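You operate a simulated robot arm through the tools that you are given. There is no shell and no other tool. Be economical: measure what you need, move in short steps, check, and stop when the job is done.

The job below is to be done with a simulated robot arm. You get a single attempt, and the scene is never put back.

JOB
Test the relay in the socket at its printed volts: good to the green tray, bad to the red.
Fine: the trays beside the tester; switch off before it comes out.
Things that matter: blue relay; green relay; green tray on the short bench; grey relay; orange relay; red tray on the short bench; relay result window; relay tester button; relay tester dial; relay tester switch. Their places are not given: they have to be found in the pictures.

The check looks at the end state, three seconds after you hand in, the way a careful person would. Anything else that was tipped, shoved, dropped, spilled or broken makes it a failure.

ROBOT AND FRAMES
A 7-joint arm with a two-finger parallel gripper, fixed in place. Base frame: the origin is at the foot of the arm, x ahead of it, y to its left, z up; the work surface is at about z = 0. Readings come in mm, rad, newtons and seconds.
With the tool pointing down near the work surface it reaches from about 240 to 620 mm from the base axis. Its first joint turns from -1.152 to 1.152 rad. Payload 2.6 kg.
The TCP is the grasp point between the finger pads, 30 mm short of the fingertips. In the tool frame z runs along the fingers and y along their closing line. The gripper opens to 94 mm. The fingers are 28 mm wide and 10 mm thick; the gripper's body (50 by 96 mm) begins 55 mm behind the TCP.
Orientation is told as [roll, pitch, yaw] about the base's x, y, z axes, in that order, counted from this pose: with the fingers straight down and closing along the base's y, the tool's x points along the base's -x, its y along +y and its z along -z.

CONTROLS
- The arm moves only by the tool apply_moves. Its argument "rows" is a list of rows, each an object of numbers (a shift or turn left out is 0, a gripper value left out holds the last): "wx", "wy", "wz": the turn, a rotation vector about the tool's x, y, z in units of 180 degrees (1.0 is 180 degrees); "tx", "ty", "tz": the shift along the tool's x, y, z in units of 150 mm (1.0 is 150 mm); "gripper": the gripper command, from -1 (fully open) to 1 (shut), values between in proportion. In form: [{"wx": .., "wy": .., "wz": .., "tx": .., "ty": .., "tz": .., "gripper": ..}, ...]. A call has 1 to 8 rows; each row is the pose to reach, as a shift and turn from the pose commanded when the call began, along the tool's axes at that moment. A call with a number of a shift or a turn outside -1 to 1 is refused whole. A row lasts 0.2 s, in which the tool goes at most 50 mm and 0.15 rad; a call with a longer step from one row to the next is refused whole, and so is a gripper value outside its range. Where a pose cannot be reached the arm comes as near as it can. A force on the tool above 40 N (or 10 N above the force at the start of the call, whichever is more), or a blocked arm, ends the call early, and 0.2 s more pass. The fingers move at their own pace (about 72 mm/s each) and stop on an object; they squeeze with about 23 N. The grip force told is the motor's: it shows also when the fingers shut on nothing. Time passes only in rows, and 0.2 s behind the last, so rows that repeat a pose let the fingers close. It gives the time, the measured TCP pose, the force on the tool (base axes), the opening and the grip force at its end, in the units of the frame above (readings bear some noise), with the torque about the TCP (base axes, N m) and any sound that the robot's microphone picked up, and new pictures: "pictures" is both (left out), scene, wrist or none.
- Cameras (640 x 400 px; columns grow to the right, rows downward): "scene" is fixed at [30.5, 444.1, 576.1]; the picture's right is [-0.81, -0.58, 0.00], its down [-0.31, 0.43, -0.85] and it looks along [0.50, -0.69, -0.52] (base axes); focal length 328 px, centre (320, 200). "wrist" rides on the gripper at [76, 14, -102] in the tool frame; the picture's right is [-0.18, 0.98, 0.00], its down [-0.75, -0.14, -0.64] and it looks along [-0.63, -0.12, 0.77] (tool axes); focal length 243 px, centre (320, 200).
- measure_at(camera, pixels): there is no depth. For up to 12 entries [column, row, z] of the newest picture of that camera ("zoom" is the newest enlarged one), the place [x, y] in the base frame at which the ray of that pixel passes the height z, good to about 2 mm, but the place of the scene camera against the robot may be out by one fixed shift of up to 25 mm in any direction. The clock stands still meanwhile.
- close_up(camera, box): a new picture of the part [left, top, right, bottom] of that camera's present view, enlarged. The clock stands still meanwhile.
- hand_in(): hands the job in; it is judged then, once.

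Work in short steps. Measure before you move; look again where a grasp or a placing could have gone wrong, and mend it. You have 80 turns and 200 pictures in all, those below and enlarged ones among them. Open the gripper and draw the arm clear of the work before you hand the job in, unless the task says otherwise; then end with one line.

The tools are called by a JSON object that holds its "fn" and its "kwargs". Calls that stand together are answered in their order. apply_moves: Moves the arm, as the interface text tells. Its arguments: {"type":"object","properties":{"rows":{"type":"array","items":{"type":"object","properties":{"wx":{"type":"number"},"wy":{"type":"number"},"wz":{"type":"number"},"tx":{"type":"number"},"ty":{"type":"number"},"tz":{"type":"number"},"gripper":{"type":"number"}}}},"pictures":{"type":"string","enum":["both","scene","wrist","none"]}},"required":["rows"]} The other tools are called the same way: measure_at (camera, pixels) gives the place at which the rays of pixels pass given heights; close_up (camera, box) takes an enlarged picture of a part of a camera's view; hand_in () hands the job in.

At the start:

```text
t: 0.0
ee_pos: [362.4, -63.3, 346.0]
orientation: [0.0, 0.001, 0.001]
ft_force: [-0.1, 0.7, -0.8]
moment: [0.01, 0.01, -0.02]
gripper_width: 94.2
grasp_force: 0.1
```

scene: 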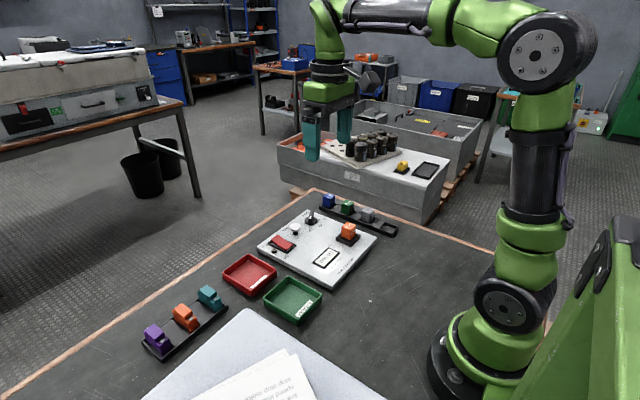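
wrist: 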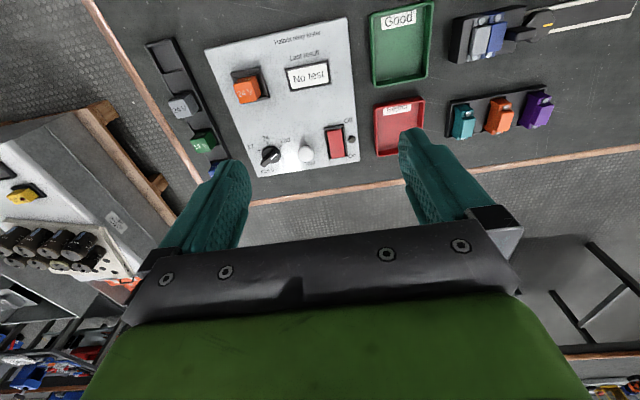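

The wrist picture shows the tester with an orange relay in the socket at (247,88), dial at (270,155), button (306,153), switch (336,143). I take close-ups to read the labels.

{"fn": "close_up", "kwargs": {"camera": "wrist", "box": [200, 20, 370, 180]}}

{"fn": "close_up", "kwargs": {"camera": "scene", "box": [220, 180, 400, 330]}}

{"fn": "close_up", "kwargs": {"camera": "wrist", "box": [225, 110, 365, 180]}}

```text
2.50 times, centred on (285, 100) of wrist
```

zoom: 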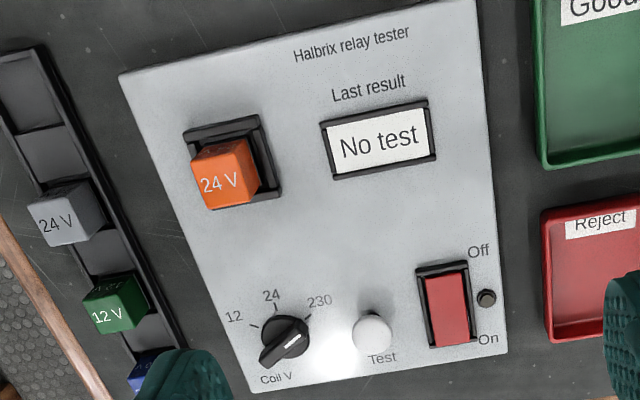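

```text
2.67 times, centred on (310, 255) of scene
```

zoom: 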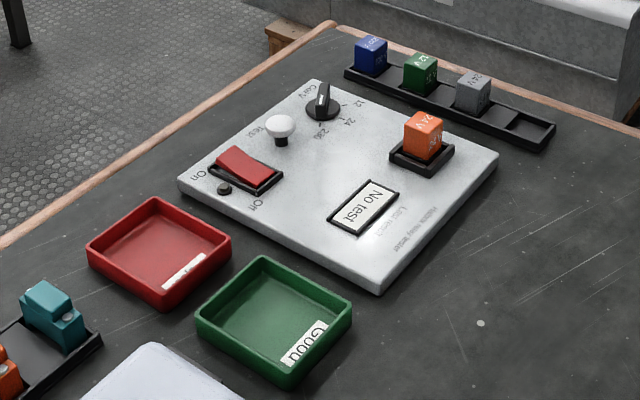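

```text
4.57 times, centred on (295, 145) of wrist
```

zoom: 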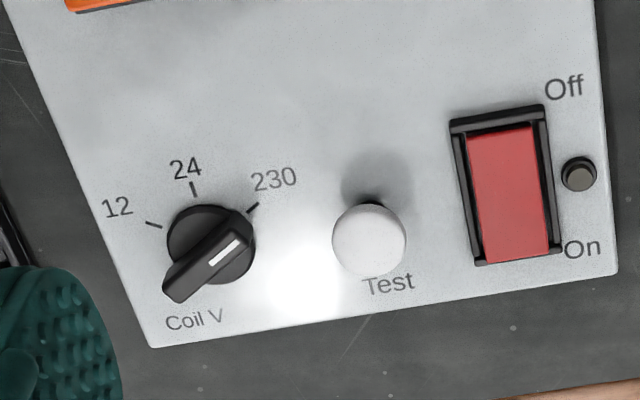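

The relay is marked 24 V and the dial seems to point at 230, with the lamp dark. I measure the positions with the wrist camera and the same features with the scene camera.

{"fn": "measure_at", "kwargs": {"camera": "wrist", "pixels": [[206, 51, 20], [347, 17, 20], [359, 160, 20], [248, 177, 20], [270, 155, 40], [270, 155, 20], [306, 153, 40], [336, 143, 30], [247, 88, 45], [257, 84, 20], [400, 45, 5], [399, 127, 5]]}}

{"fn": "measure_at", "kwargs": {"camera": "scene", "pixels": [[309, 202, 20], [376, 239, 20], [325, 287, 20], [258, 245, 20], [311, 217, 30], [295, 229, 40], [283, 243, 30], [348, 229, 45], [249, 275, 5], [293, 301, 5]]}}

```text
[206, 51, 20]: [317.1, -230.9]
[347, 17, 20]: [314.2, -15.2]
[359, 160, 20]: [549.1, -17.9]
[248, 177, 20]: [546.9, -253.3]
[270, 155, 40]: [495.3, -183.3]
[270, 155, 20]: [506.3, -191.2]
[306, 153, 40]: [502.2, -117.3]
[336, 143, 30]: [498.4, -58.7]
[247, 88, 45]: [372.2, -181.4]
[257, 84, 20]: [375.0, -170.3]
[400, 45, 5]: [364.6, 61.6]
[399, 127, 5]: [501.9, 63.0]
```

```text
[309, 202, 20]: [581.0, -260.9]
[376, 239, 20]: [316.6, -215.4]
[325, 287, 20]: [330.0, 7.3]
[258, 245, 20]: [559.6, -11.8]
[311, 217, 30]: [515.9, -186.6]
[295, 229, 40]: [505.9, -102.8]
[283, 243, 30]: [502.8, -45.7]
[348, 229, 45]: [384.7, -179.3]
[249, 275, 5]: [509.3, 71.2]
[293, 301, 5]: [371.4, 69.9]
```

The two agree but for a shift of about 10 mm. I go lower over the tester for a better look at the dial, button and switch.

{"fn": "apply_moves", "kwargs": {"rows": [{"tx": -0.05, "ty": -0.13, "tz": 0.25}, {"tx": -0.1, "ty": -0.26, "tz": 0.5}, {"tx": -0.15, "ty": -0.39, "tz": 0.75}, {"tx": -0.193, "ty": -0.513, "tz": 1.0}, {"tx": -0.193, "ty": -0.513, "tz": 1.0}], "pictures": "wrist"}}

```text
t: 1.2
ee_pos: [392.5, -141.0, 195.0]
orientation: [-0.001, -0.002, 0.0]
ft_force: [-0.8, 0.3, -0.7]
moment: [-0.01, 0.03, 0.0]
gripper_width: 93.9
grasp_force: 0.0
```

wrist: 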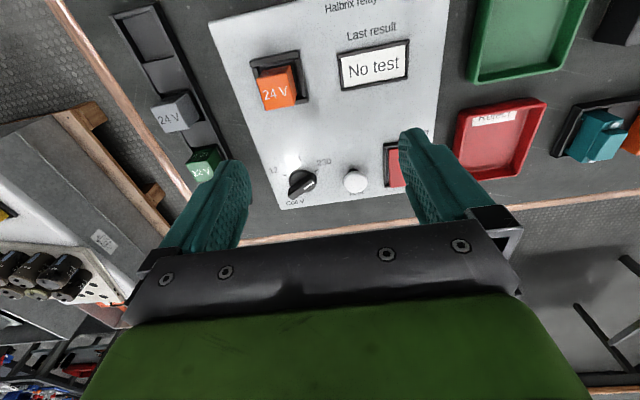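

Second view for heights: I zoom and measure panel corners and control points at several heights.

{"fn": "close_up", "kwargs": {"camera": "wrist", "box": [250, 130, 430, 220]}}

{"fn": "measure_at", "kwargs": {"camera": "wrist", "pixels": [[209, 23, 20], [284, 209, 20], [209, 23, 10], [284, 209, 10], [209, 23, 30], [284, 209, 30], [339, 53, 20], [408, 41, 20], [408, 41, 10], [339, 53, 10]]}}

```text
3.56 times, centred on (340, 175) of wrist
```

zoom: 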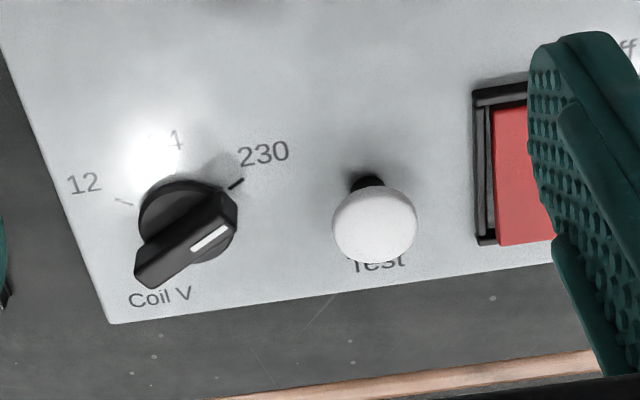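

```text
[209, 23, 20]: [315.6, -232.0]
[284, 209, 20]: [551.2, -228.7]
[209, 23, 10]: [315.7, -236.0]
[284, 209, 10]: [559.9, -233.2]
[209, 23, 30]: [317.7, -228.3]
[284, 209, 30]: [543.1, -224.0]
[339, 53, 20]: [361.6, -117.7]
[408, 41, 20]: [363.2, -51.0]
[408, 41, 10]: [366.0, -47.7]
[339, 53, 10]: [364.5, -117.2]
```

Triangulating: I measure button and knob-bar centres from this view at several heights, to compare with the first view.

{"fn": "measure_at", "kwargs": {"camera": "zoom", "pixels": [[374, 222, 30], [374, 222, 40], [374, 222, 50], [190, 238, 30], [190, 238, 40], [190, 238, 50], [236, 184, 20], [128, 203, 20], [188, 212, 20], [485, 92, 25], [485, 240, 25], [110, 323, 20]]}}

```text
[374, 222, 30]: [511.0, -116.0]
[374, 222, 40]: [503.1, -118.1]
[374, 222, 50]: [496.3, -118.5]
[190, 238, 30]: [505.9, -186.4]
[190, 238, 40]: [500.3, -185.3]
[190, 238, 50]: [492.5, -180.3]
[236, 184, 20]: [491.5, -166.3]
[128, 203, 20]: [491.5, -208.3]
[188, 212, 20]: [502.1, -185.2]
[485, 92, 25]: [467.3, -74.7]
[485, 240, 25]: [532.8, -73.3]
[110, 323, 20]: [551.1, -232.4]
```

Knob centre is about (501,-185.5), top z≈40, pointing 60° toward 230; button (503,-118). I move above the dial, turning the gripper so it closes across the bar, half open.

{"fn": "apply_moves", "kwargs": {"rows": [{"tx": -0.09, "ty": -0.037, "tz": 0.07, "wz": 0.0417, "gripper": 0.0}, {"tx": -0.18, "ty": -0.074, "tz": 0.14, "wz": 0.0833, "gripper": 0.0}, {"tx": -0.27, "ty": -0.111, "tz": 0.21, "wz": 0.125}, {"tx": -0.36, "ty": -0.148, "tz": 0.28, "wz": 0.1667}, {"tx": -0.45, "ty": -0.185, "tz": 0.35, "wz": 0.2083}, {"tx": -0.54, "ty": -0.222, "tz": 0.42, "wz": 0.25}, {"tx": -0.63, "ty": -0.26, "tz": 0.49, "wz": 0.2917}, {"tx": -0.72, "ty": -0.297, "tz": 0.567, "wz": 0.3333}]}}

```text
t: 3.0
ee_pos: [502.1, -186.0, 111.5]
orientation: [0.0, -0.001, -1.049]
ft_force: [-0.2, -0.5, -0.2]
moment: [-0.03, 0.02, 0.01]
gripper_width: 47.0
grasp_force: 0.0
```

scene: 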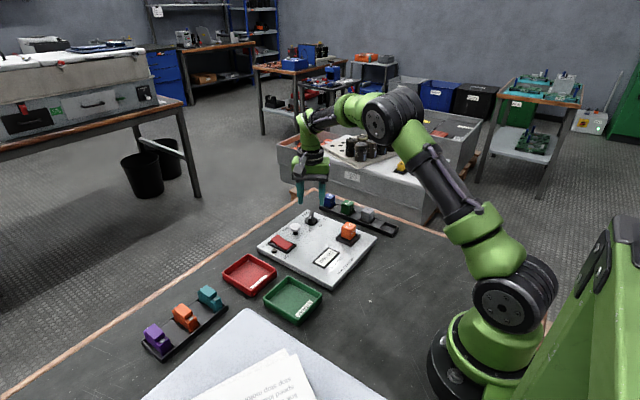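
wrist: 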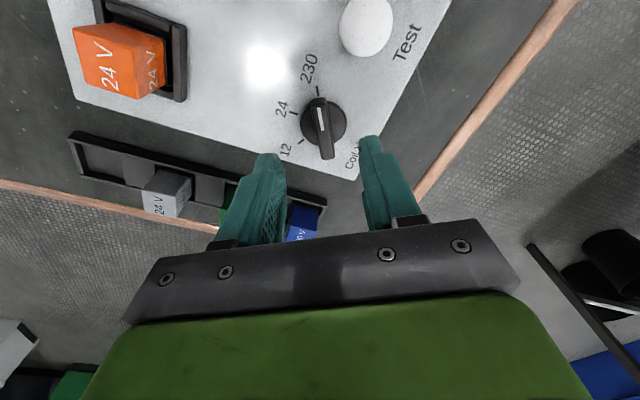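

The knob bar at (321,130) sits centred between the fingers (expected (320,131)) and aligned. I descend to TCP z≈60 and close.

{"fn": "apply_moves", "kwargs": {"rows": [{"tz": 0.17}, {"tz": 0.3}, {"tz": 0.335}, {"tz": 0.335, "gripper": 1}, {"tz": 0.335, "gripper": 1}, {"tz": 0.335, "gripper": 1}], "pictures": "wrist"}}

```text
t: 4.4
ee_pos: [502.9, -184.1, 60.9]
orientation: [0.008, -0.003, -1.04]
ft_force: [32.9, 8.9, -11.8]
moment: [-0.29, -0.72, 0.19]
gripper_width: 11.9
grasp_force: 45.4
```

wrist: 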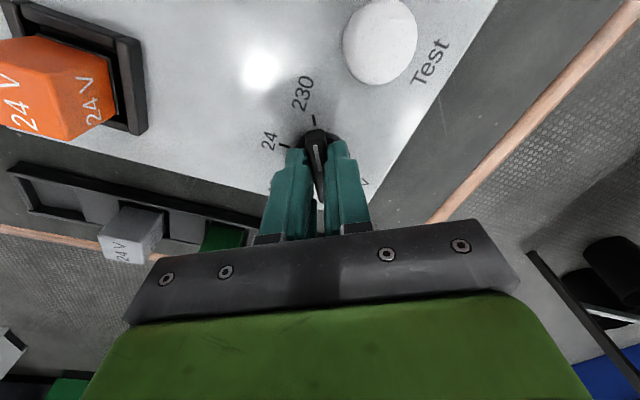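

Gripped at 11.9 mm, but with a 33 N side load; I shift 2 mm along tool +y to relieve it.

{"fn": "apply_moves", "kwargs": {"rows": [{"ty": 0.013}, {"ty": 0.013}], "pictures": "none"}}

```text
t: 5.0
ee_pos: [502.4, -184.4, 61.0]
orientation: [0.005, -0.001, -1.045]
ft_force: [22.6, 12.2, -1.4]
moment: [-1.07, -1.06, 0.13]
gripper_width: 11.8
grasp_force: 45.6
```

The load fell, so the direction is right; I shift 3 mm more.

{"fn": "apply_moves", "kwargs": {"rows": [{"ty": 0.02}, {"ty": 0.02}], "pictures": "none"}}

```text
t: 5.6
ee_pos: [502.7, -183.6, 62.3]
orientation: [-0.002, 0.003, -1.049]
ft_force: [-5.4, 13.6, 16.6]
moment: [0.23, 0.0, 0.27]
gripper_width: 11.6
grasp_force: 45.2
```

The load is now small; I turn the knob 60° (pointer to 24).

{"fn": "apply_moves", "kwargs": {"rows": [{"wz": -0.042}, {"wz": -0.084}, {"wz": -0.126}, {"wz": -0.168}, {"wz": -0.21}, {"wz": -0.252}, {"wz": -0.294}, {"wz": -0.3333}], "pictures": "wrist"}}

```text
t: 7.4
ee_pos: [501.8, -187.4, 61.3]
orientation: [-0.008, 0.005, -0.001]
ft_force: [-26.2, -16.9, 3.6]
moment: [0.05, 0.86, -0.03]
gripper_width: 11.5
grasp_force: 45.2
```

wrist: 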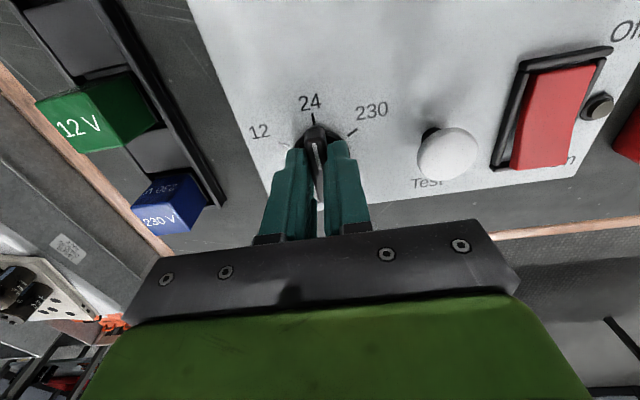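

The pointer is at 24. I release and rise, stepping back to see the dial.

{"fn": "apply_moves", "kwargs": {"rows": [{"gripper": 0}, {"gripper": 0}, {"tz": -0.25}, {"tz": -0.5, "tx": 0.1}, {"tz": -0.7, "tx": 0.3, "ty": 0.2}, {"tz": -0.7, "tx": 0.5, "ty": 0.4}, {"tz": -0.7, "tx": 0.6, "ty": 0.6}, {"tz": -0.7, "tx": 0.6, "ty": 0.6}], "pictures": "wrist"}}

{"fn": "close_up", "kwargs": {"camera": "wrist", "box": [220, 80, 460, 230]}}

```text
refused: row 5 steps farther than a row can; nothing moved
```

```text
2.67 times, centred on (340, 155) of wrist
```

zoom: 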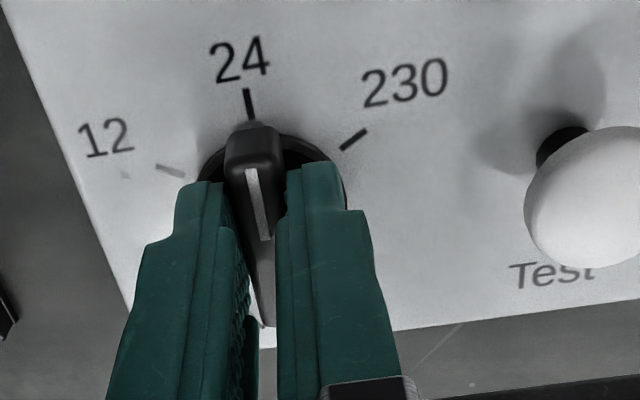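

The close-up confirms pointer on the 24 tick. I retry the release with smaller steps.

{"fn": "apply_moves", "kwargs": {"rows": [{"gripper": 0}, {"gripper": 0}, {"tz": -0.25}, {"tz": -0.5, "tx": 0.1}, {"tz": -0.65, "tx": 0.3, "ty": 0.15}, {"tz": -0.7, "tx": 0.5, "ty": 0.35}, {"tz": -0.7, "tx": 0.6, "ty": 0.6}, {"tz": -0.7, "tx": 0.6, "ty": 0.6}], "pictures": "wrist"}}

{"fn": "close_up", "kwargs": {"camera": "wrist", "box": [220, 90, 460, 240]}}

```text
t: 9.2
ee_pos: [415.3, -92.6, 166.5]
orientation: [0.0, 0.001, -0.001]
ft_force: [0.3, -0.1, 0.6]
moment: [0.03, -0.02, -0.02]
gripper_width: 46.8
grasp_force: 0.0
```

wrist: 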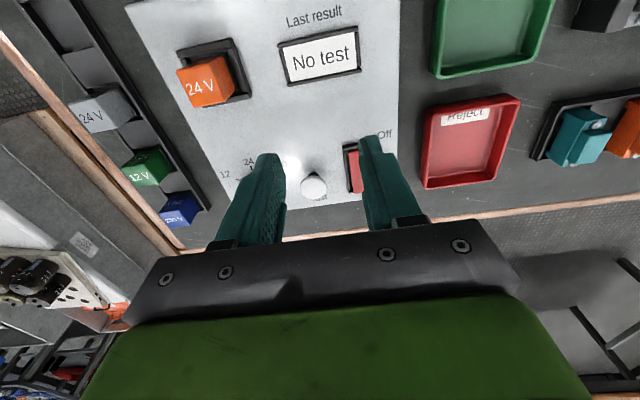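

```text
2.67 times, centred on (340, 165) of wrist
```

zoom: 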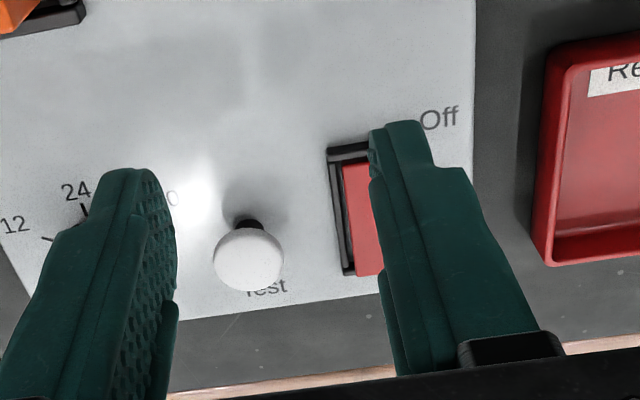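

Dial is at 24. Next I shift to y≈-58 to view the switch between the fingers and check its state.

{"fn": "apply_moves", "kwargs": {"rows": [{"ty": 0.23, "tx": 0.05}, {"ty": 0.23, "tx": 0.05}], "pictures": "wrist"}}

{"fn": "close_up", "kwargs": {"camera": "wrist", "box": [260, 90, 420, 190]}}

{"fn": "close_up", "kwargs": {"camera": "scene", "box": [250, 210, 330, 260]}}

```text
t: 9.8
ee_pos: [407.3, -56.8, 165.6]
orientation: [0.001, 0.0, -0.001]
ft_force: [0.5, -0.3, 0.7]
moment: [-0.01, 0.0, -0.03]
gripper_width: 46.8
grasp_force: 0.1
```

wrist: 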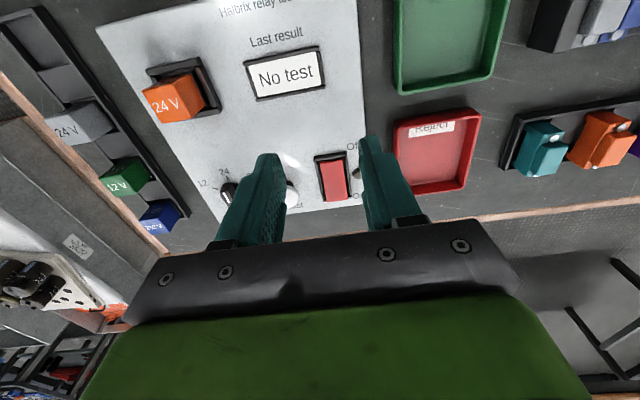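

```text
4.00 times, centred on (340, 140) of wrist
```

zoom: 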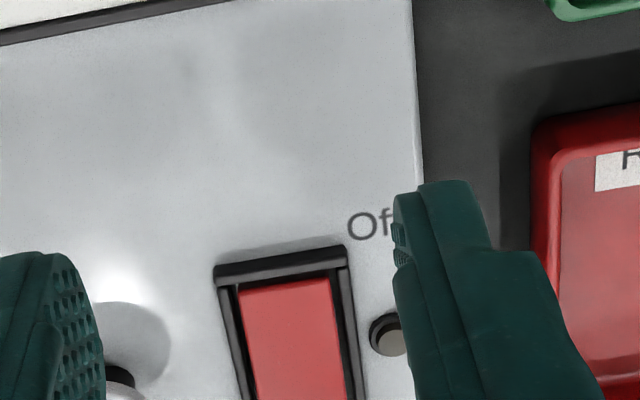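

```text
8.00 times, centred on (290, 235) of scene
```

zoom: 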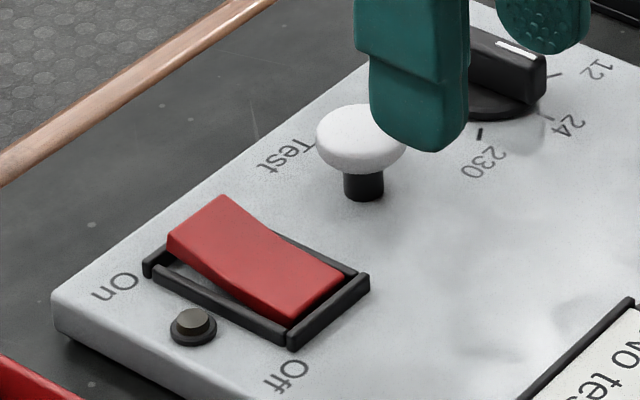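

Clear view: the On end (far, +x) is raised, so it is off. I measure the frame corners at z≈26 and On-end edge of the rocker.

{"fn": "close_up", "kwargs": {"camera": "wrist", "box": [280, 140, 380, 215]}}

{"fn": "measure_at", "kwargs": {"camera": "wrist", "pixels": [[314, 156, 26], [344, 150, 26], [322, 203, 26], [352, 198, 26], [325, 202, 36], [347, 199, 36], [352, 179, 30]]}}

{"fn": "measure_at", "kwargs": {"camera": "scene", "pixels": [[271, 240, 36], [278, 234, 36], [326, 253, 26], [287, 253, 26], [314, 223, 30]]}}

```text
5.33 times, centred on (330, 178) of wrist
```

zoom: 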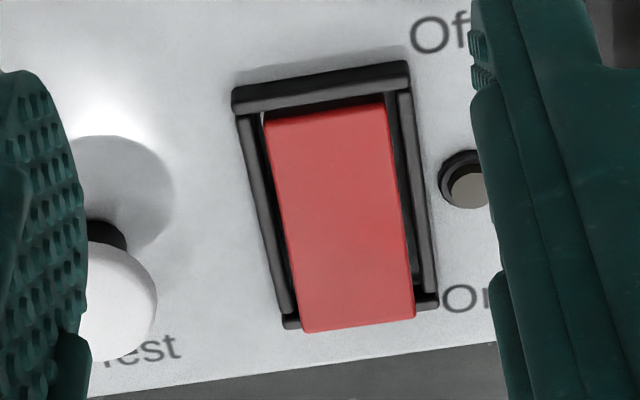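

```text
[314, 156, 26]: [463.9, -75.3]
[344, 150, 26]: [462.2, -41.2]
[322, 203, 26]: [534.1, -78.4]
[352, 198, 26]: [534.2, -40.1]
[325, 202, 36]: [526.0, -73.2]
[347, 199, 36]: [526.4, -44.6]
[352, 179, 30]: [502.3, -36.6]
```

```text
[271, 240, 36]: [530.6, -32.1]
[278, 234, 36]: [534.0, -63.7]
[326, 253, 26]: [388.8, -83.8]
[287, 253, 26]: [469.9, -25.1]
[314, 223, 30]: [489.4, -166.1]
```

Switch: frame x 464–532, y -76…-41, raised On edge at x≈526. I close the fingers and move above (513,-59).

{"fn": "apply_moves", "kwargs": {"rows": [{"tx": -0.2, "gripper": 1}, {"tx": -0.45, "tz": 0.1, "gripper": 1}, {"tx": -0.65, "ty": -0.01, "tz": 0.3}, {"tx": -0.705, "ty": -0.015, "tz": 0.5}, {"tx": -0.705, "ty": -0.015, "tz": 0.55}, {"tx": -0.705, "ty": -0.015, "tz": 0.55}], "pictures": "both"}}

{"fn": "close_up", "kwargs": {"camera": "scene", "box": [250, 190, 346, 250]}}

```text
t: 11.2
ee_pos: [512.9, -58.8, 80.4]
orientation: [0.0, 0.0, 0.0]
ft_force: [-0.1, -0.6, -0.3]
moment: [0.0, 0.0, -0.01]
gripper_width: 0.0
grasp_force: 22.8
```

scene: 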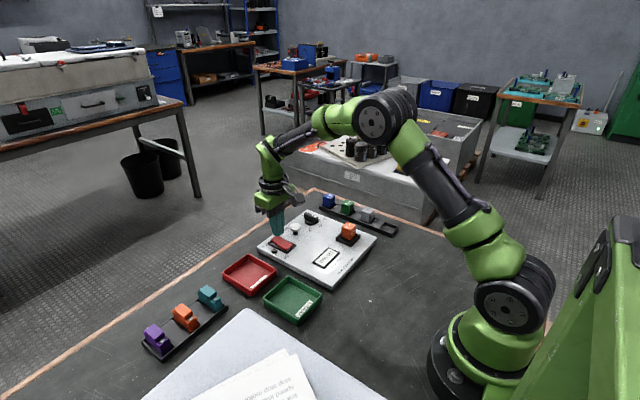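
wrist: 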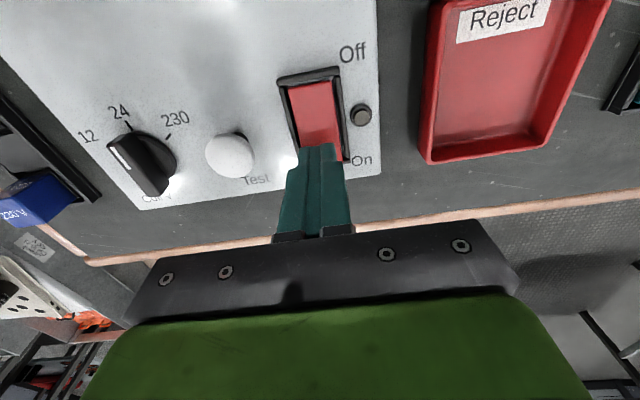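

```text
6.67 times, centred on (298, 220) of scene
```

zoom: 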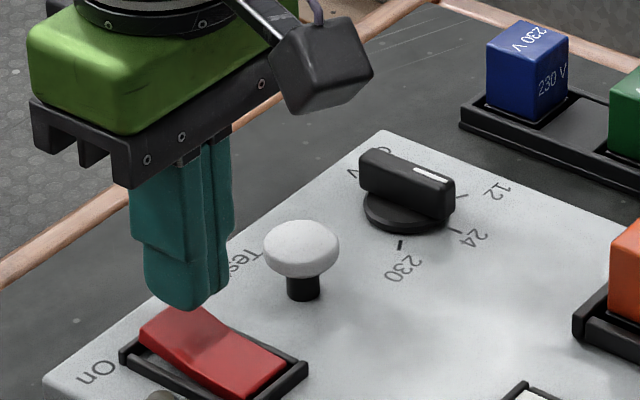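

Before pressing, I check the dial's angle: measure the bar ends and ticks from a zoom.

{"fn": "close_up", "kwargs": {"camera": "wrist", "box": [70, 90, 230, 215]}}

```text
3.20 times, centred on (150, 152) of wrist
```

zoom: 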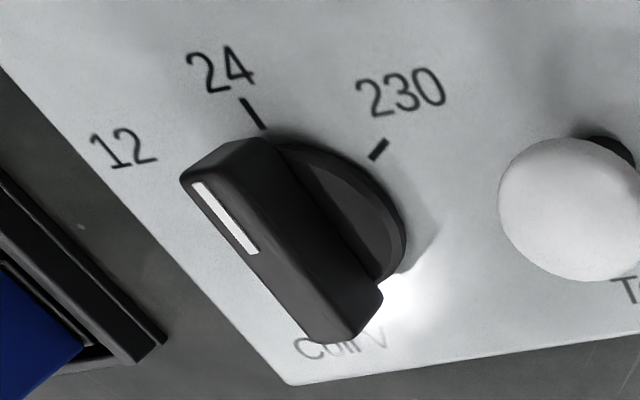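

The pointer line is parallel to the panel's edge, so it is at 24. I press the On end down stepwise.

{"fn": "apply_moves", "kwargs": {"rows": [{"tz": 0.06}, {"tz": 0.1}, {"tz": 0.13}, {"tz": 0.155}, {"tz": 0.175}], "pictures": "wrist"}}

```text
t: 12.4
ee_pos: [513.6, -60.3, 62.0]
orientation: [0.002, -0.006, -0.003]
ft_force: [-0.8, 0.3, 0.9]
moment: [0.03, 0.08, 0.01]
gripper_width: 0.2
grasp_force: 23.0
stopped in row 5: the force on the tool passed its limit at 46 N (the readings are from after the stop); the commanded pose is now the measured one
```

wrist: 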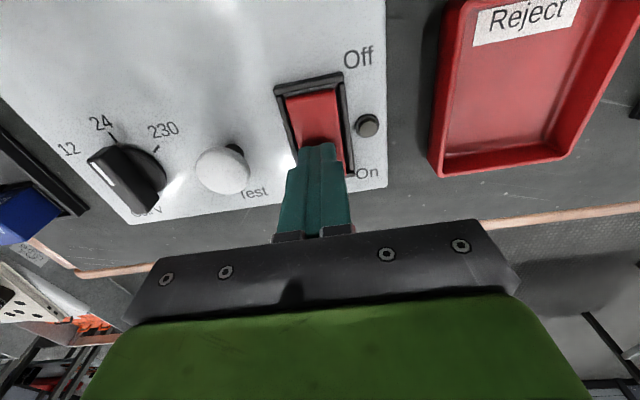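

Stopped at 46 N with tip at z≈32; I lift and look whether it flipped.

{"fn": "apply_moves", "kwargs": {"rows": [{"tz": -0.15}, {"tz": -0.35}, {"tz": -0.35}], "pictures": "wrist"}}

{"fn": "close_up", "kwargs": {"camera": "scene", "box": [250, 210, 330, 260]}}

```text
t: 13.2
ee_pos: [512.1, -57.1, 113.8]
orientation: [0.002, -0.003, -0.002]
ft_force: [-0.1, 0.0, -0.6]
moment: [-0.02, -0.02, 0.0]
gripper_width: 0.0
grasp_force: 22.8
```

wrist: 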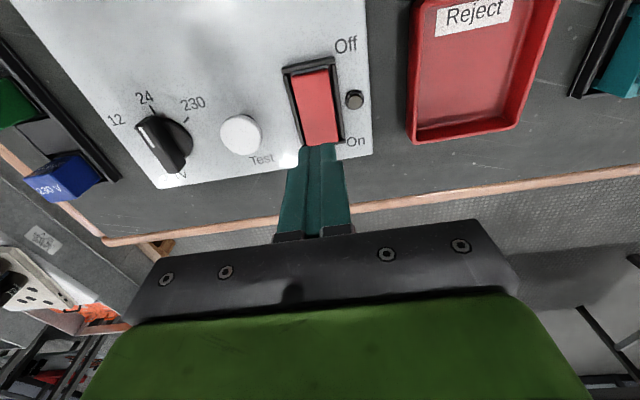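

```text
8.00 times, centred on (290, 235) of scene
```

zoom: 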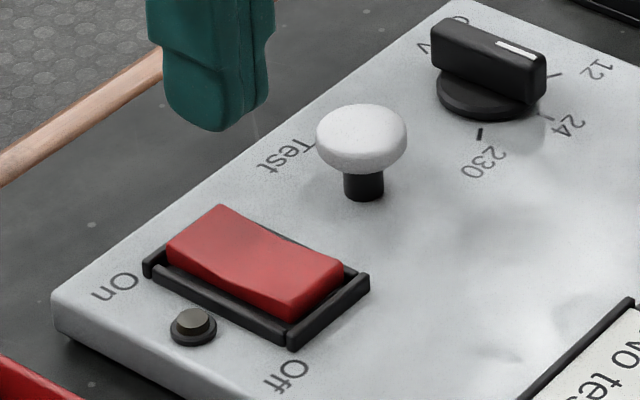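

The rocker moved only partway (Off end rose, still not over, lamp dark). I tilt the tool so a finger edge presses near the far end, x≈521.

{"fn": "apply_moves", "kwargs": {"rows": [{"wy": -0.047, "tx": -0.045, "ty": -0.013}, {"wy": -0.0955, "tx": -0.09, "ty": -0.013, "tz": 0.1}, {"wy": -0.0955, "tx": -0.09, "ty": -0.013, "tz": 0.24}, {"wy": -0.0955, "tx": -0.09, "ty": -0.013, "tz": 0.29}, {"wy": -0.0955, "tx": -0.09, "ty": -0.013, "tz": 0.32}, {"wy": -0.0955, "tx": -0.09, "ty": -0.013, "tz": 0.35}, {"wy": -0.0955, "tx": -0.09, "ty": -0.013, "tz": 0.375}, {"wy": -0.0955, "tx": -0.09, "ty": -0.013, "tz": 0.39}], "pictures": "scene"}}

{"fn": "close_up", "kwargs": {"camera": "scene", "box": [250, 210, 330, 260]}}

```text
refused: row 2 steps farther than a row can; nothing moved
```

```text
8.00 times, centred on (290, 235) of scene
```

zoom: 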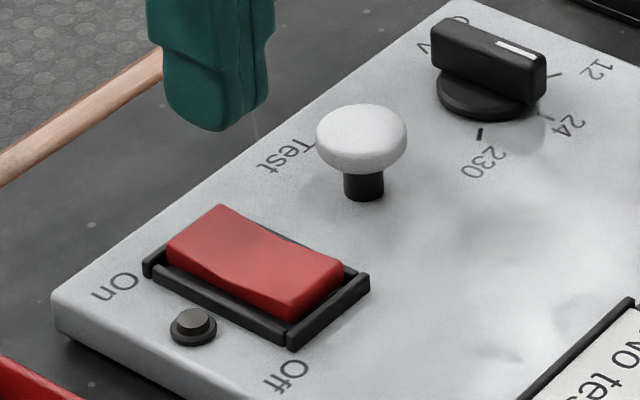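

The turn step was marginally too large; I retry with 0.046 per row.

{"fn": "apply_moves", "kwargs": {"rows": [{"wy": -0.046, "tx": -0.045, "ty": -0.013}, {"wy": -0.092, "tx": -0.09, "ty": -0.013, "tz": 0.1}, {"wy": -0.092, "tx": -0.09, "ty": -0.013, "tz": 0.24}, {"wy": -0.092, "tx": -0.09, "ty": -0.013, "tz": 0.29}, {"wy": -0.092, "tx": -0.09, "ty": -0.013, "tz": 0.32}, {"wy": -0.092, "tx": -0.09, "ty": -0.013, "tz": 0.35}, {"wy": -0.092, "tx": -0.09, "ty": -0.013, "tz": 0.375}, {"wy": -0.092, "tx": -0.09, "ty": -0.013, "tz": 0.39}], "pictures": "none"}}

{"fn": "close_up", "kwargs": {"camera": "scene", "box": [250, 210, 330, 260]}}

```text
t: 15.0
ee_pos: [529.1, -60.8, 61.0]
orientation: [0.002, -0.305, -0.001]
ft_force: [-5.1, 2.9, 37.1]
moment: [0.08, 0.35, -0.04]
gripper_width: 0.0
grasp_force: 22.6
heard: click
```

```text
8.00 times, centred on (290, 235) of scene
```

zoom: 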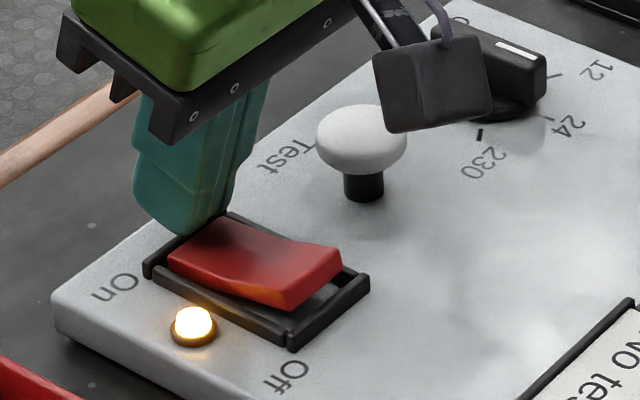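

Click, lamp lit: it is on. I rise, straighten and go above the Test button at (503,-118).

{"fn": "apply_moves", "kwargs": {"rows": [{"tz": -0.16, "tx": -0.05}, {"tz": -0.319, "tx": -0.097, "wy": 0.046}, {"tz": -0.34, "tx": 0.0, "ty": -0.15, "wy": 0.092}, {"tz": -0.369, "tx": 0.069, "ty": -0.383, "wy": 0.092}, {"tz": -0.369, "tx": 0.069, "ty": -0.383, "wy": 0.092}], "pictures": "both"}}

{"fn": "close_up", "kwargs": {"camera": "scene", "box": [250, 200, 346, 260]}}

```text
t: 16.2
ee_pos: [500.1, -117.9, 105.5]
orientation: [0.001, -0.004, -0.001]
ft_force: [0.2, 0.4, 0.6]
moment: [-0.04, 0.0, -0.02]
gripper_width: 0.0
grasp_force: 22.9
```

scene: 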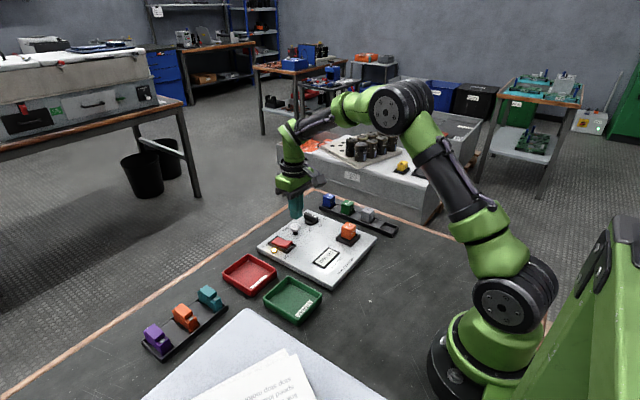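
wrist: 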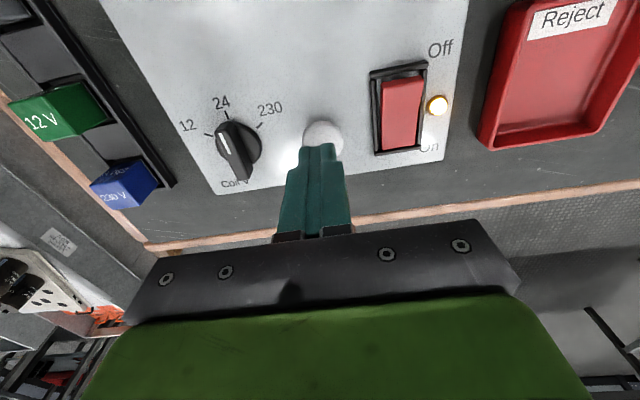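

```text
6.67 times, centred on (298, 230) of scene
```

zoom: 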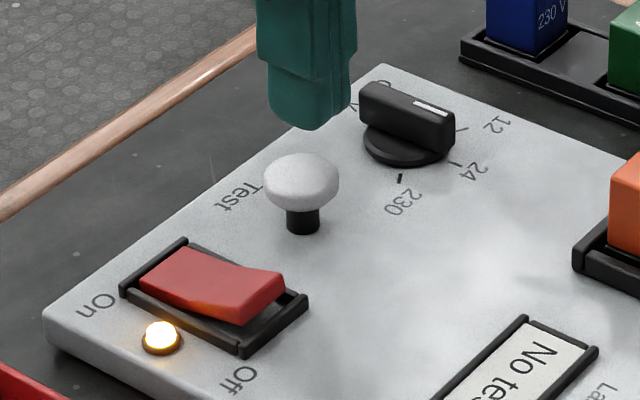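

The button at (322,140) lies under the fingers. I press down in small steps.

{"fn": "apply_moves", "kwargs": {"rows": [{"tz": 0.17}, {"tz": 0.21}, {"tz": 0.23}, {"tz": 0.25}, {"tz": 0.27}, {"tz": 0.29}, {"tz": 0.31}], "pictures": "none"}}

{"fn": "close_up", "kwargs": {"camera": "scene", "box": [250, 210, 362, 280]}}

```text
t: 17.8
ee_pos: [501.0, -119.0, 62.9]
orientation: [0.002, -0.007, -0.005]
ft_force: [-11.3, 4.8, 25.1]
moment: [0.15, 0.51, -0.09]
gripper_width: 0.1
grasp_force: 22.5
heard: click
```

```text
5.71 times, centred on (306, 245) of scene
```

zoom: 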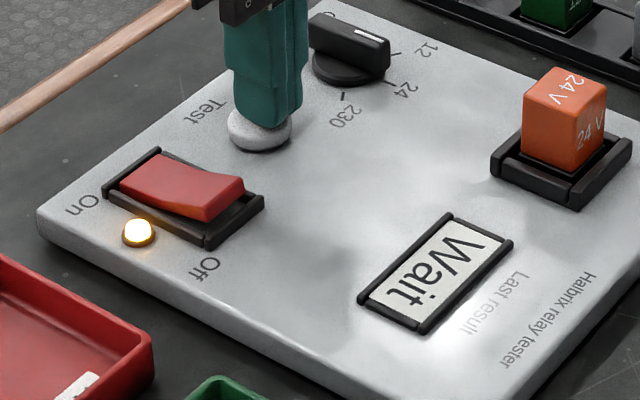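

Display shows "Wait". I release the button, rise, and wait.

{"fn": "apply_moves", "kwargs": {"rows": [{"tz": -0.1}, {"tz": -0.3}, {"tz": -0.3}, {"tz": -0.3}, {"tz": -0.3}, {"tz": -0.3}, {"tz": -0.3}, {"tz": -0.3}], "pictures": "none"}}

{"fn": "close_up", "kwargs": {"camera": "scene", "box": [250, 210, 362, 280]}}

```text
t: 19.6
ee_pos: [498.4, -120.3, 107.2]
orientation: [0.002, -0.005, -0.004]
ft_force: [-0.1, 0.3, -0.1]
moment: [0.0, 0.01, 0.03]
gripper_width: 0.1
grasp_force: 22.7
```

```text
5.71 times, centred on (306, 245) of scene
```

zoom: 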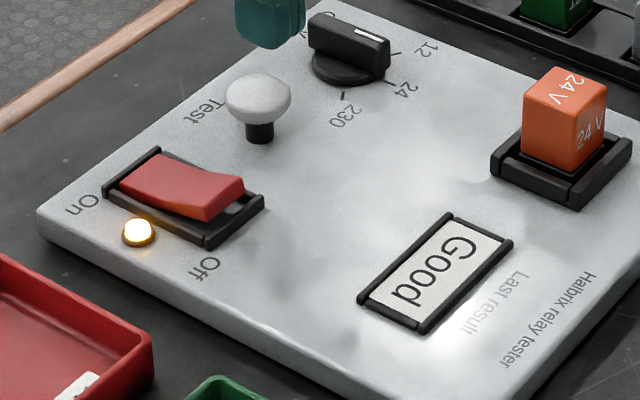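

Result "Good". Now I go over the Off end with the tilt, edge at x≈474, and press.

{"fn": "apply_moves", "kwargs": {"rows": [{"tx": 0.066, "ty": 0.2, "wy": -0.046}, {"tx": 0.133, "ty": 0.409, "wy": -0.092}, {"tx": 0.133, "ty": 0.409, "wy": -0.092, "tz": 0.12}, {"tx": 0.133, "ty": 0.409, "wy": -0.092, "tz": 0.22}, {"tx": 0.133, "ty": 0.409, "wy": -0.092, "tz": 0.26}, {"tx": 0.133, "ty": 0.409, "wy": -0.092, "tz": 0.29}, {"tx": 0.133, "ty": 0.409, "wy": -0.092, "tz": 0.32}, {"tx": 0.133, "ty": 0.409, "wy": -0.092, "tz": 0.34}], "pictures": "none"}}

{"fn": "close_up", "kwargs": {"camera": "scene", "box": [250, 210, 362, 280]}}

```text
t: 21.2
ee_pos: [480.4, -58.1, 60.0]
orientation: [0.001, -0.298, -0.004]
ft_force: [-2.9, 0.7, 5.2]
moment: [-0.02, 0.11, 0.05]
gripper_width: 0.1
grasp_force: 23.3
heard: click
stopped in row 8: the force on the tool passed its limit at 51 N (the readings are from after the stop); the commanded pose is now the measured one
```

```text
5.71 times, centred on (306, 245) of scene
```

zoom: 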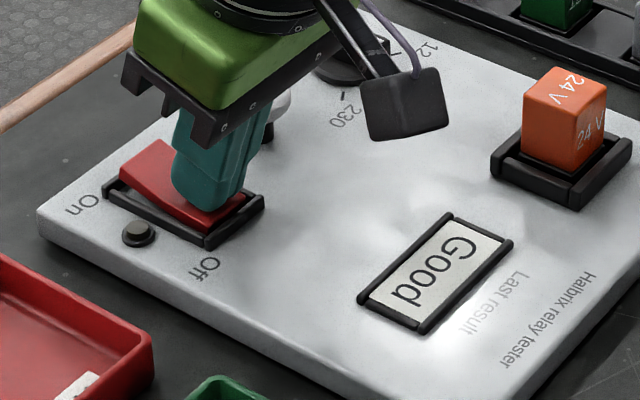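

Off: click, lamp dark. I rise and straighten.

{"fn": "apply_moves", "kwargs": {"rows": [{"tz": -0.2, "tx": -0.06}, {"tz": -0.45, "tx": -0.137, "wy": 0.046}, {"tz": -0.7, "tx": -0.213, "wy": 0.092}, {"tz": -0.7, "tx": -0.213, "wy": 0.092}], "pictures": "none"}}

{"fn": "apply_moves", "kwargs": {"rows": [{"tx": 0.2, "ty": -0.15, "gripper": 0}, {"tx": 0.45, "ty": -0.3}, {"tx": 0.7, "ty": -0.5}, {"tx": 0.95, "ty": -0.68}, {"tx": 1.0, "ty": -0.75}, {"tx": 1.0, "ty": -0.75}], "pictures": "both"}}

{"fn": "close_up", "kwargs": {"camera": "scene", "box": [250, 210, 362, 280]}}

```text
t: 22.2
ee_pos: [479.5, -55.9, 170.8]
orientation: [0.001, -0.009, -0.001]
ft_force: [0.0, -0.5, 0.1]
moment: [0.01, -0.01, 0.0]
gripper_width: 0.0
grasp_force: 23.0
```

```text
t: 23.6
ee_pos: [329.4, -172.5, 168.8]
orientation: [0.002, -0.01, -0.003]
ft_force: [0.0, 0.3, -0.4]
moment: [0.03, -0.02, 0.01]
gripper_width: 46.9
grasp_force: 0.1
```

scene: 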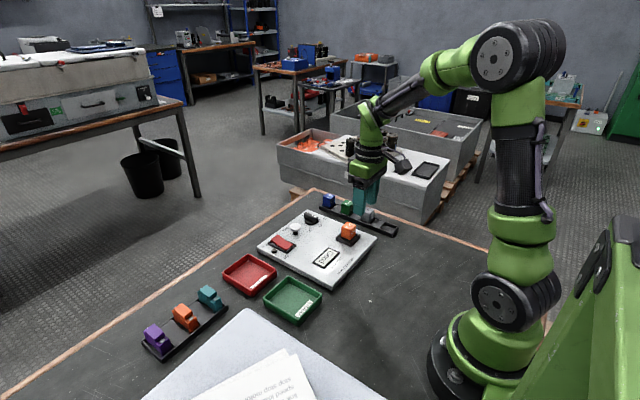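
wrist: 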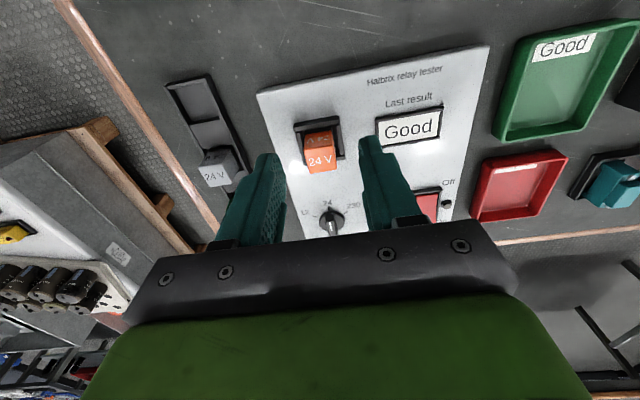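

```text
5.71 times, centred on (306, 245) of scene
```

zoom: 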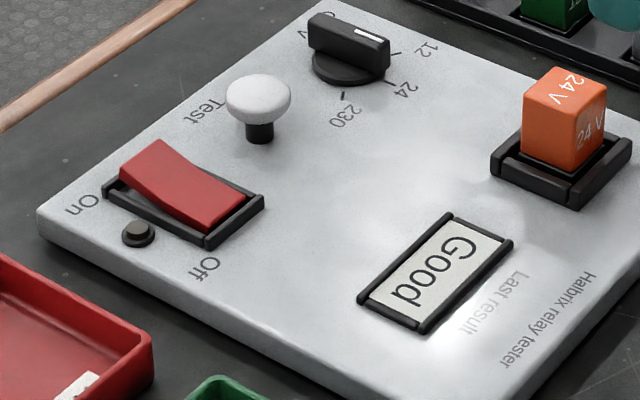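

Switch is off. I zoom on the relay to measure its top and the socket.

{"fn": "close_up", "kwargs": {"camera": "wrist", "box": [280, 105, 376, 180]}}

{"fn": "measure_at", "kwargs": {"camera": "wrist", "pixels": [[294, 123, 28], [339, 117, 28], [346, 158, 28], [305, 150, 60], [335, 144, 60], [309, 173, 60], [339, 167, 60], [305, 150, 50], [339, 167, 50]]}}

```text
5.33 times, centred on (328, 142) of wrist
```

zoom: 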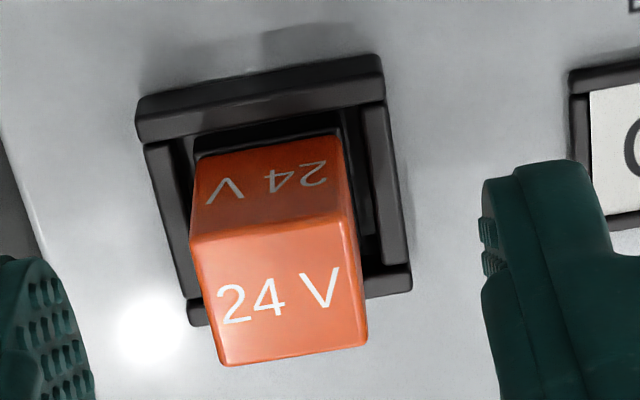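

```text
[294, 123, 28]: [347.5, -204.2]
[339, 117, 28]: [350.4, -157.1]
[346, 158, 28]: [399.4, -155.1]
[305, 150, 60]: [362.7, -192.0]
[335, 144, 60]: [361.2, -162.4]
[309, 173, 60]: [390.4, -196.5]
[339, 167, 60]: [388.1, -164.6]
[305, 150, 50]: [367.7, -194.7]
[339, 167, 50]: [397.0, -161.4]
```

Relay top ≈ (375,-179), z≈60, about 30 mm wide; socket rim ≈ z 30. I go above it and check alignment.

{"fn": "apply_moves", "kwargs": {"rows": [{"tx": -0.15, "ty": -0.02, "tz": 0.15}, {"tx": -0.304, "ty": -0.043, "tz": 0.3}, {"tx": -0.304, "ty": -0.043, "tz": 0.42}, {"tx": -0.304, "ty": -0.043, "tz": 0.42}], "pictures": "wrist"}}

{"fn": "close_up", "kwargs": {"camera": "scene", "box": [310, 190, 390, 250]}}

```text
t: 24.6
ee_pos: [375.8, -176.9, 104.4]
orientation: [0.002, -0.009, -0.004]
ft_force: [0.4, 0.2, -0.3]
moment: [0.02, 0.0, 0.05]
gripper_width: 46.8
grasp_force: 0.0
```

wrist: 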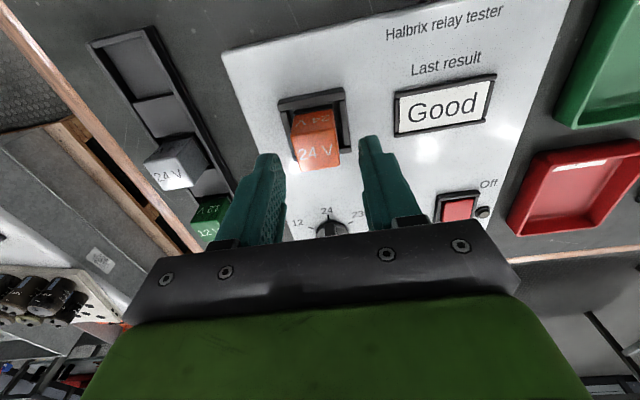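

```text
6.67 times, centred on (350, 220) of scene
```

zoom: 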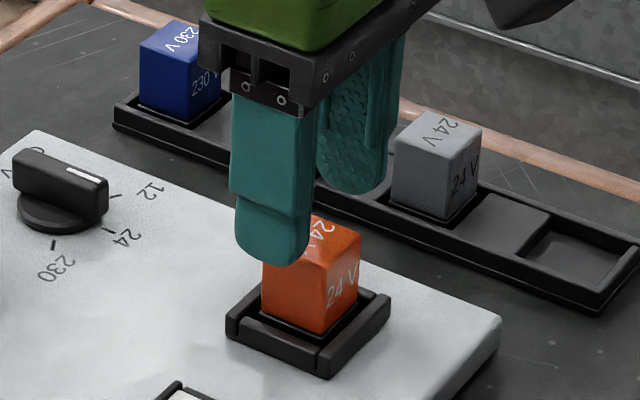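

Aligned (relay top at (318,152), expected (320,148)). I descend to TCP z≈65 and close.

{"fn": "apply_moves", "kwargs": {"rows": [{"ty": -0.01, "tx": -0.01, "tz": 0.14}, {"ty": -0.01, "tx": -0.01, "tz": 0.23}, {"ty": -0.01, "tx": -0.01, "tz": 0.262}, {"ty": -0.01, "tx": -0.01, "tz": 0.262, "gripper": 1}, {"ty": -0.01, "tx": -0.01, "tz": 0.262, "gripper": 1}, {"ty": -0.01, "tx": -0.01, "tz": 0.262, "gripper": 1}], "pictures": "wrist"}}

{"fn": "close_up", "kwargs": {"camera": "scene", "box": [310, 190, 390, 250]}}

```text
t: 26.1
ee_pos: [377.8, -178.1, 65.5]
orientation: [0.001, -0.008, -0.003]
ft_force: [-0.4, -0.2, -0.2]
moment: [-0.01, 0.04, 0.01]
gripper_width: 33.8
grasp_force: 22.8
```

wrist: 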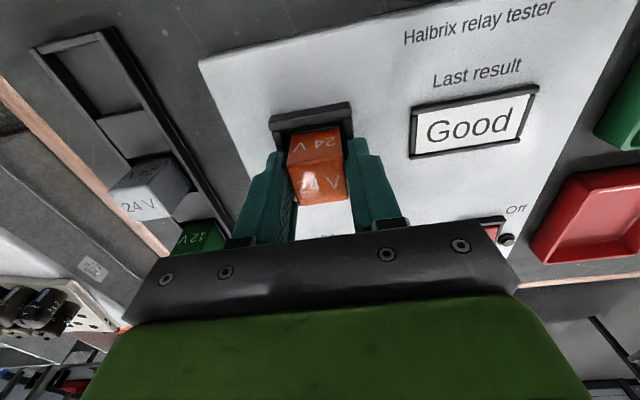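

```text
6.67 times, centred on (350, 220) of scene
```

zoom: 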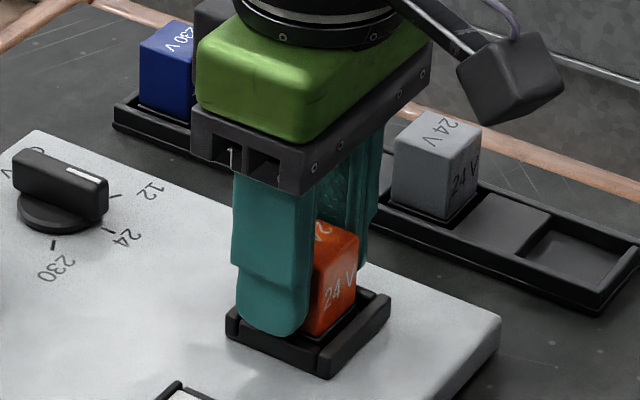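

Gripped at 33.8 mm. I lift straight up.

{"fn": "apply_moves", "kwargs": {"rows": [{"tz": -0.05}, {"tz": -0.15}, {"tz": -0.35}, {"tz": -0.6}, {"tz": -0.6}], "pictures": "both"}}

```text
t: 27.2
ee_pos: [379.0, -177.6, 159.2]
orientation: [0.002, -0.008, -0.004]
ft_force: [-1.2, 0.1, 0.6]
moment: [0.0, -0.02, -0.02]
gripper_width: 0.0
grasp_force: 22.8
```

scene: 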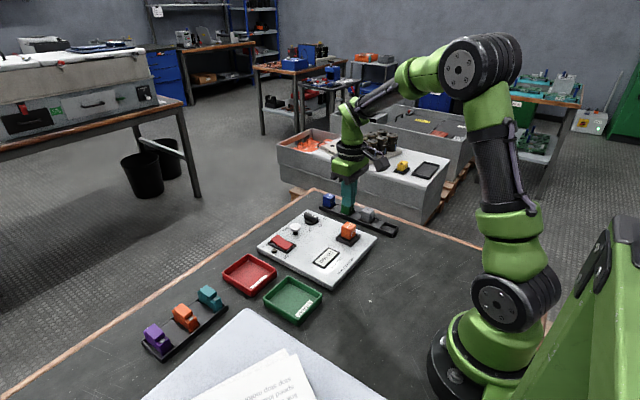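
wrist: 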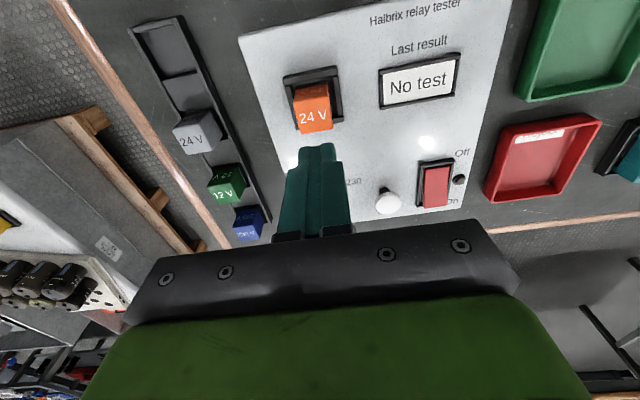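

The grip slipped; the relay stayed in the socket, though the display now says "No test". I look closely.

{"fn": "close_up", "kwargs": {"camera": "scene", "box": [310, 200, 390, 260]}}

{"fn": "close_up", "kwargs": {"camera": "wrist", "box": [264, 55, 360, 145]}}

```text
6.67 times, centred on (350, 230) of scene
```

zoom: 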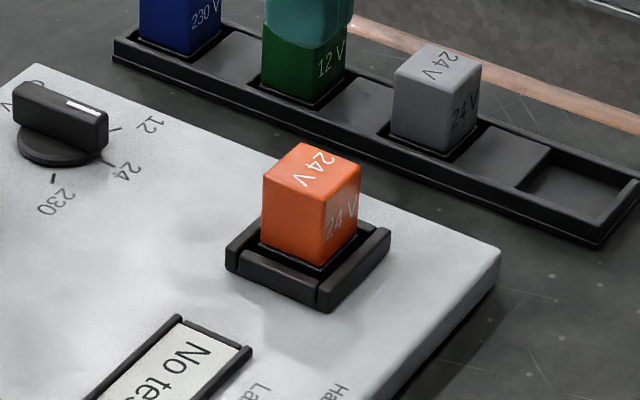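

```text
4.44 times, centred on (312, 100) of wrist
```

zoom: 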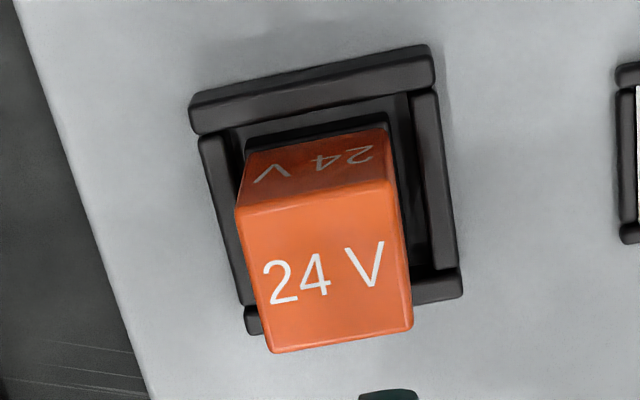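

The relay sits in the socket still upright. I measure its top again before regrasping lower and pulling slowly.

{"fn": "measure_at", "kwargs": {"camera": "zoom", "pixels": [[237, 208, 60], [393, 180, 60], [412, 325, 60], [270, 352, 60], [190, 100, 30], [432, 50, 30], [462, 295, 30], [248, 330, 30]]}}

{"fn": "measure_at", "kwargs": {"camera": "scene", "pixels": [[341.6, 222, 60], [347, 217, 60], [356, 223, 60], [350, 229, 60]]}}

```text
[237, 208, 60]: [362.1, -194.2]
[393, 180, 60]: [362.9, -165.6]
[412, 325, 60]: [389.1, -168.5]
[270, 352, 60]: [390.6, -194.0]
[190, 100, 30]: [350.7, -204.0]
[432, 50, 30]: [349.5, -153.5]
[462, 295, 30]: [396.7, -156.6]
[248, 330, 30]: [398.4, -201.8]
```

```text
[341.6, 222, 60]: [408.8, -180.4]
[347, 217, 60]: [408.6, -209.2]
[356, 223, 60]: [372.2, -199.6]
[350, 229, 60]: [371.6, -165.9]
```

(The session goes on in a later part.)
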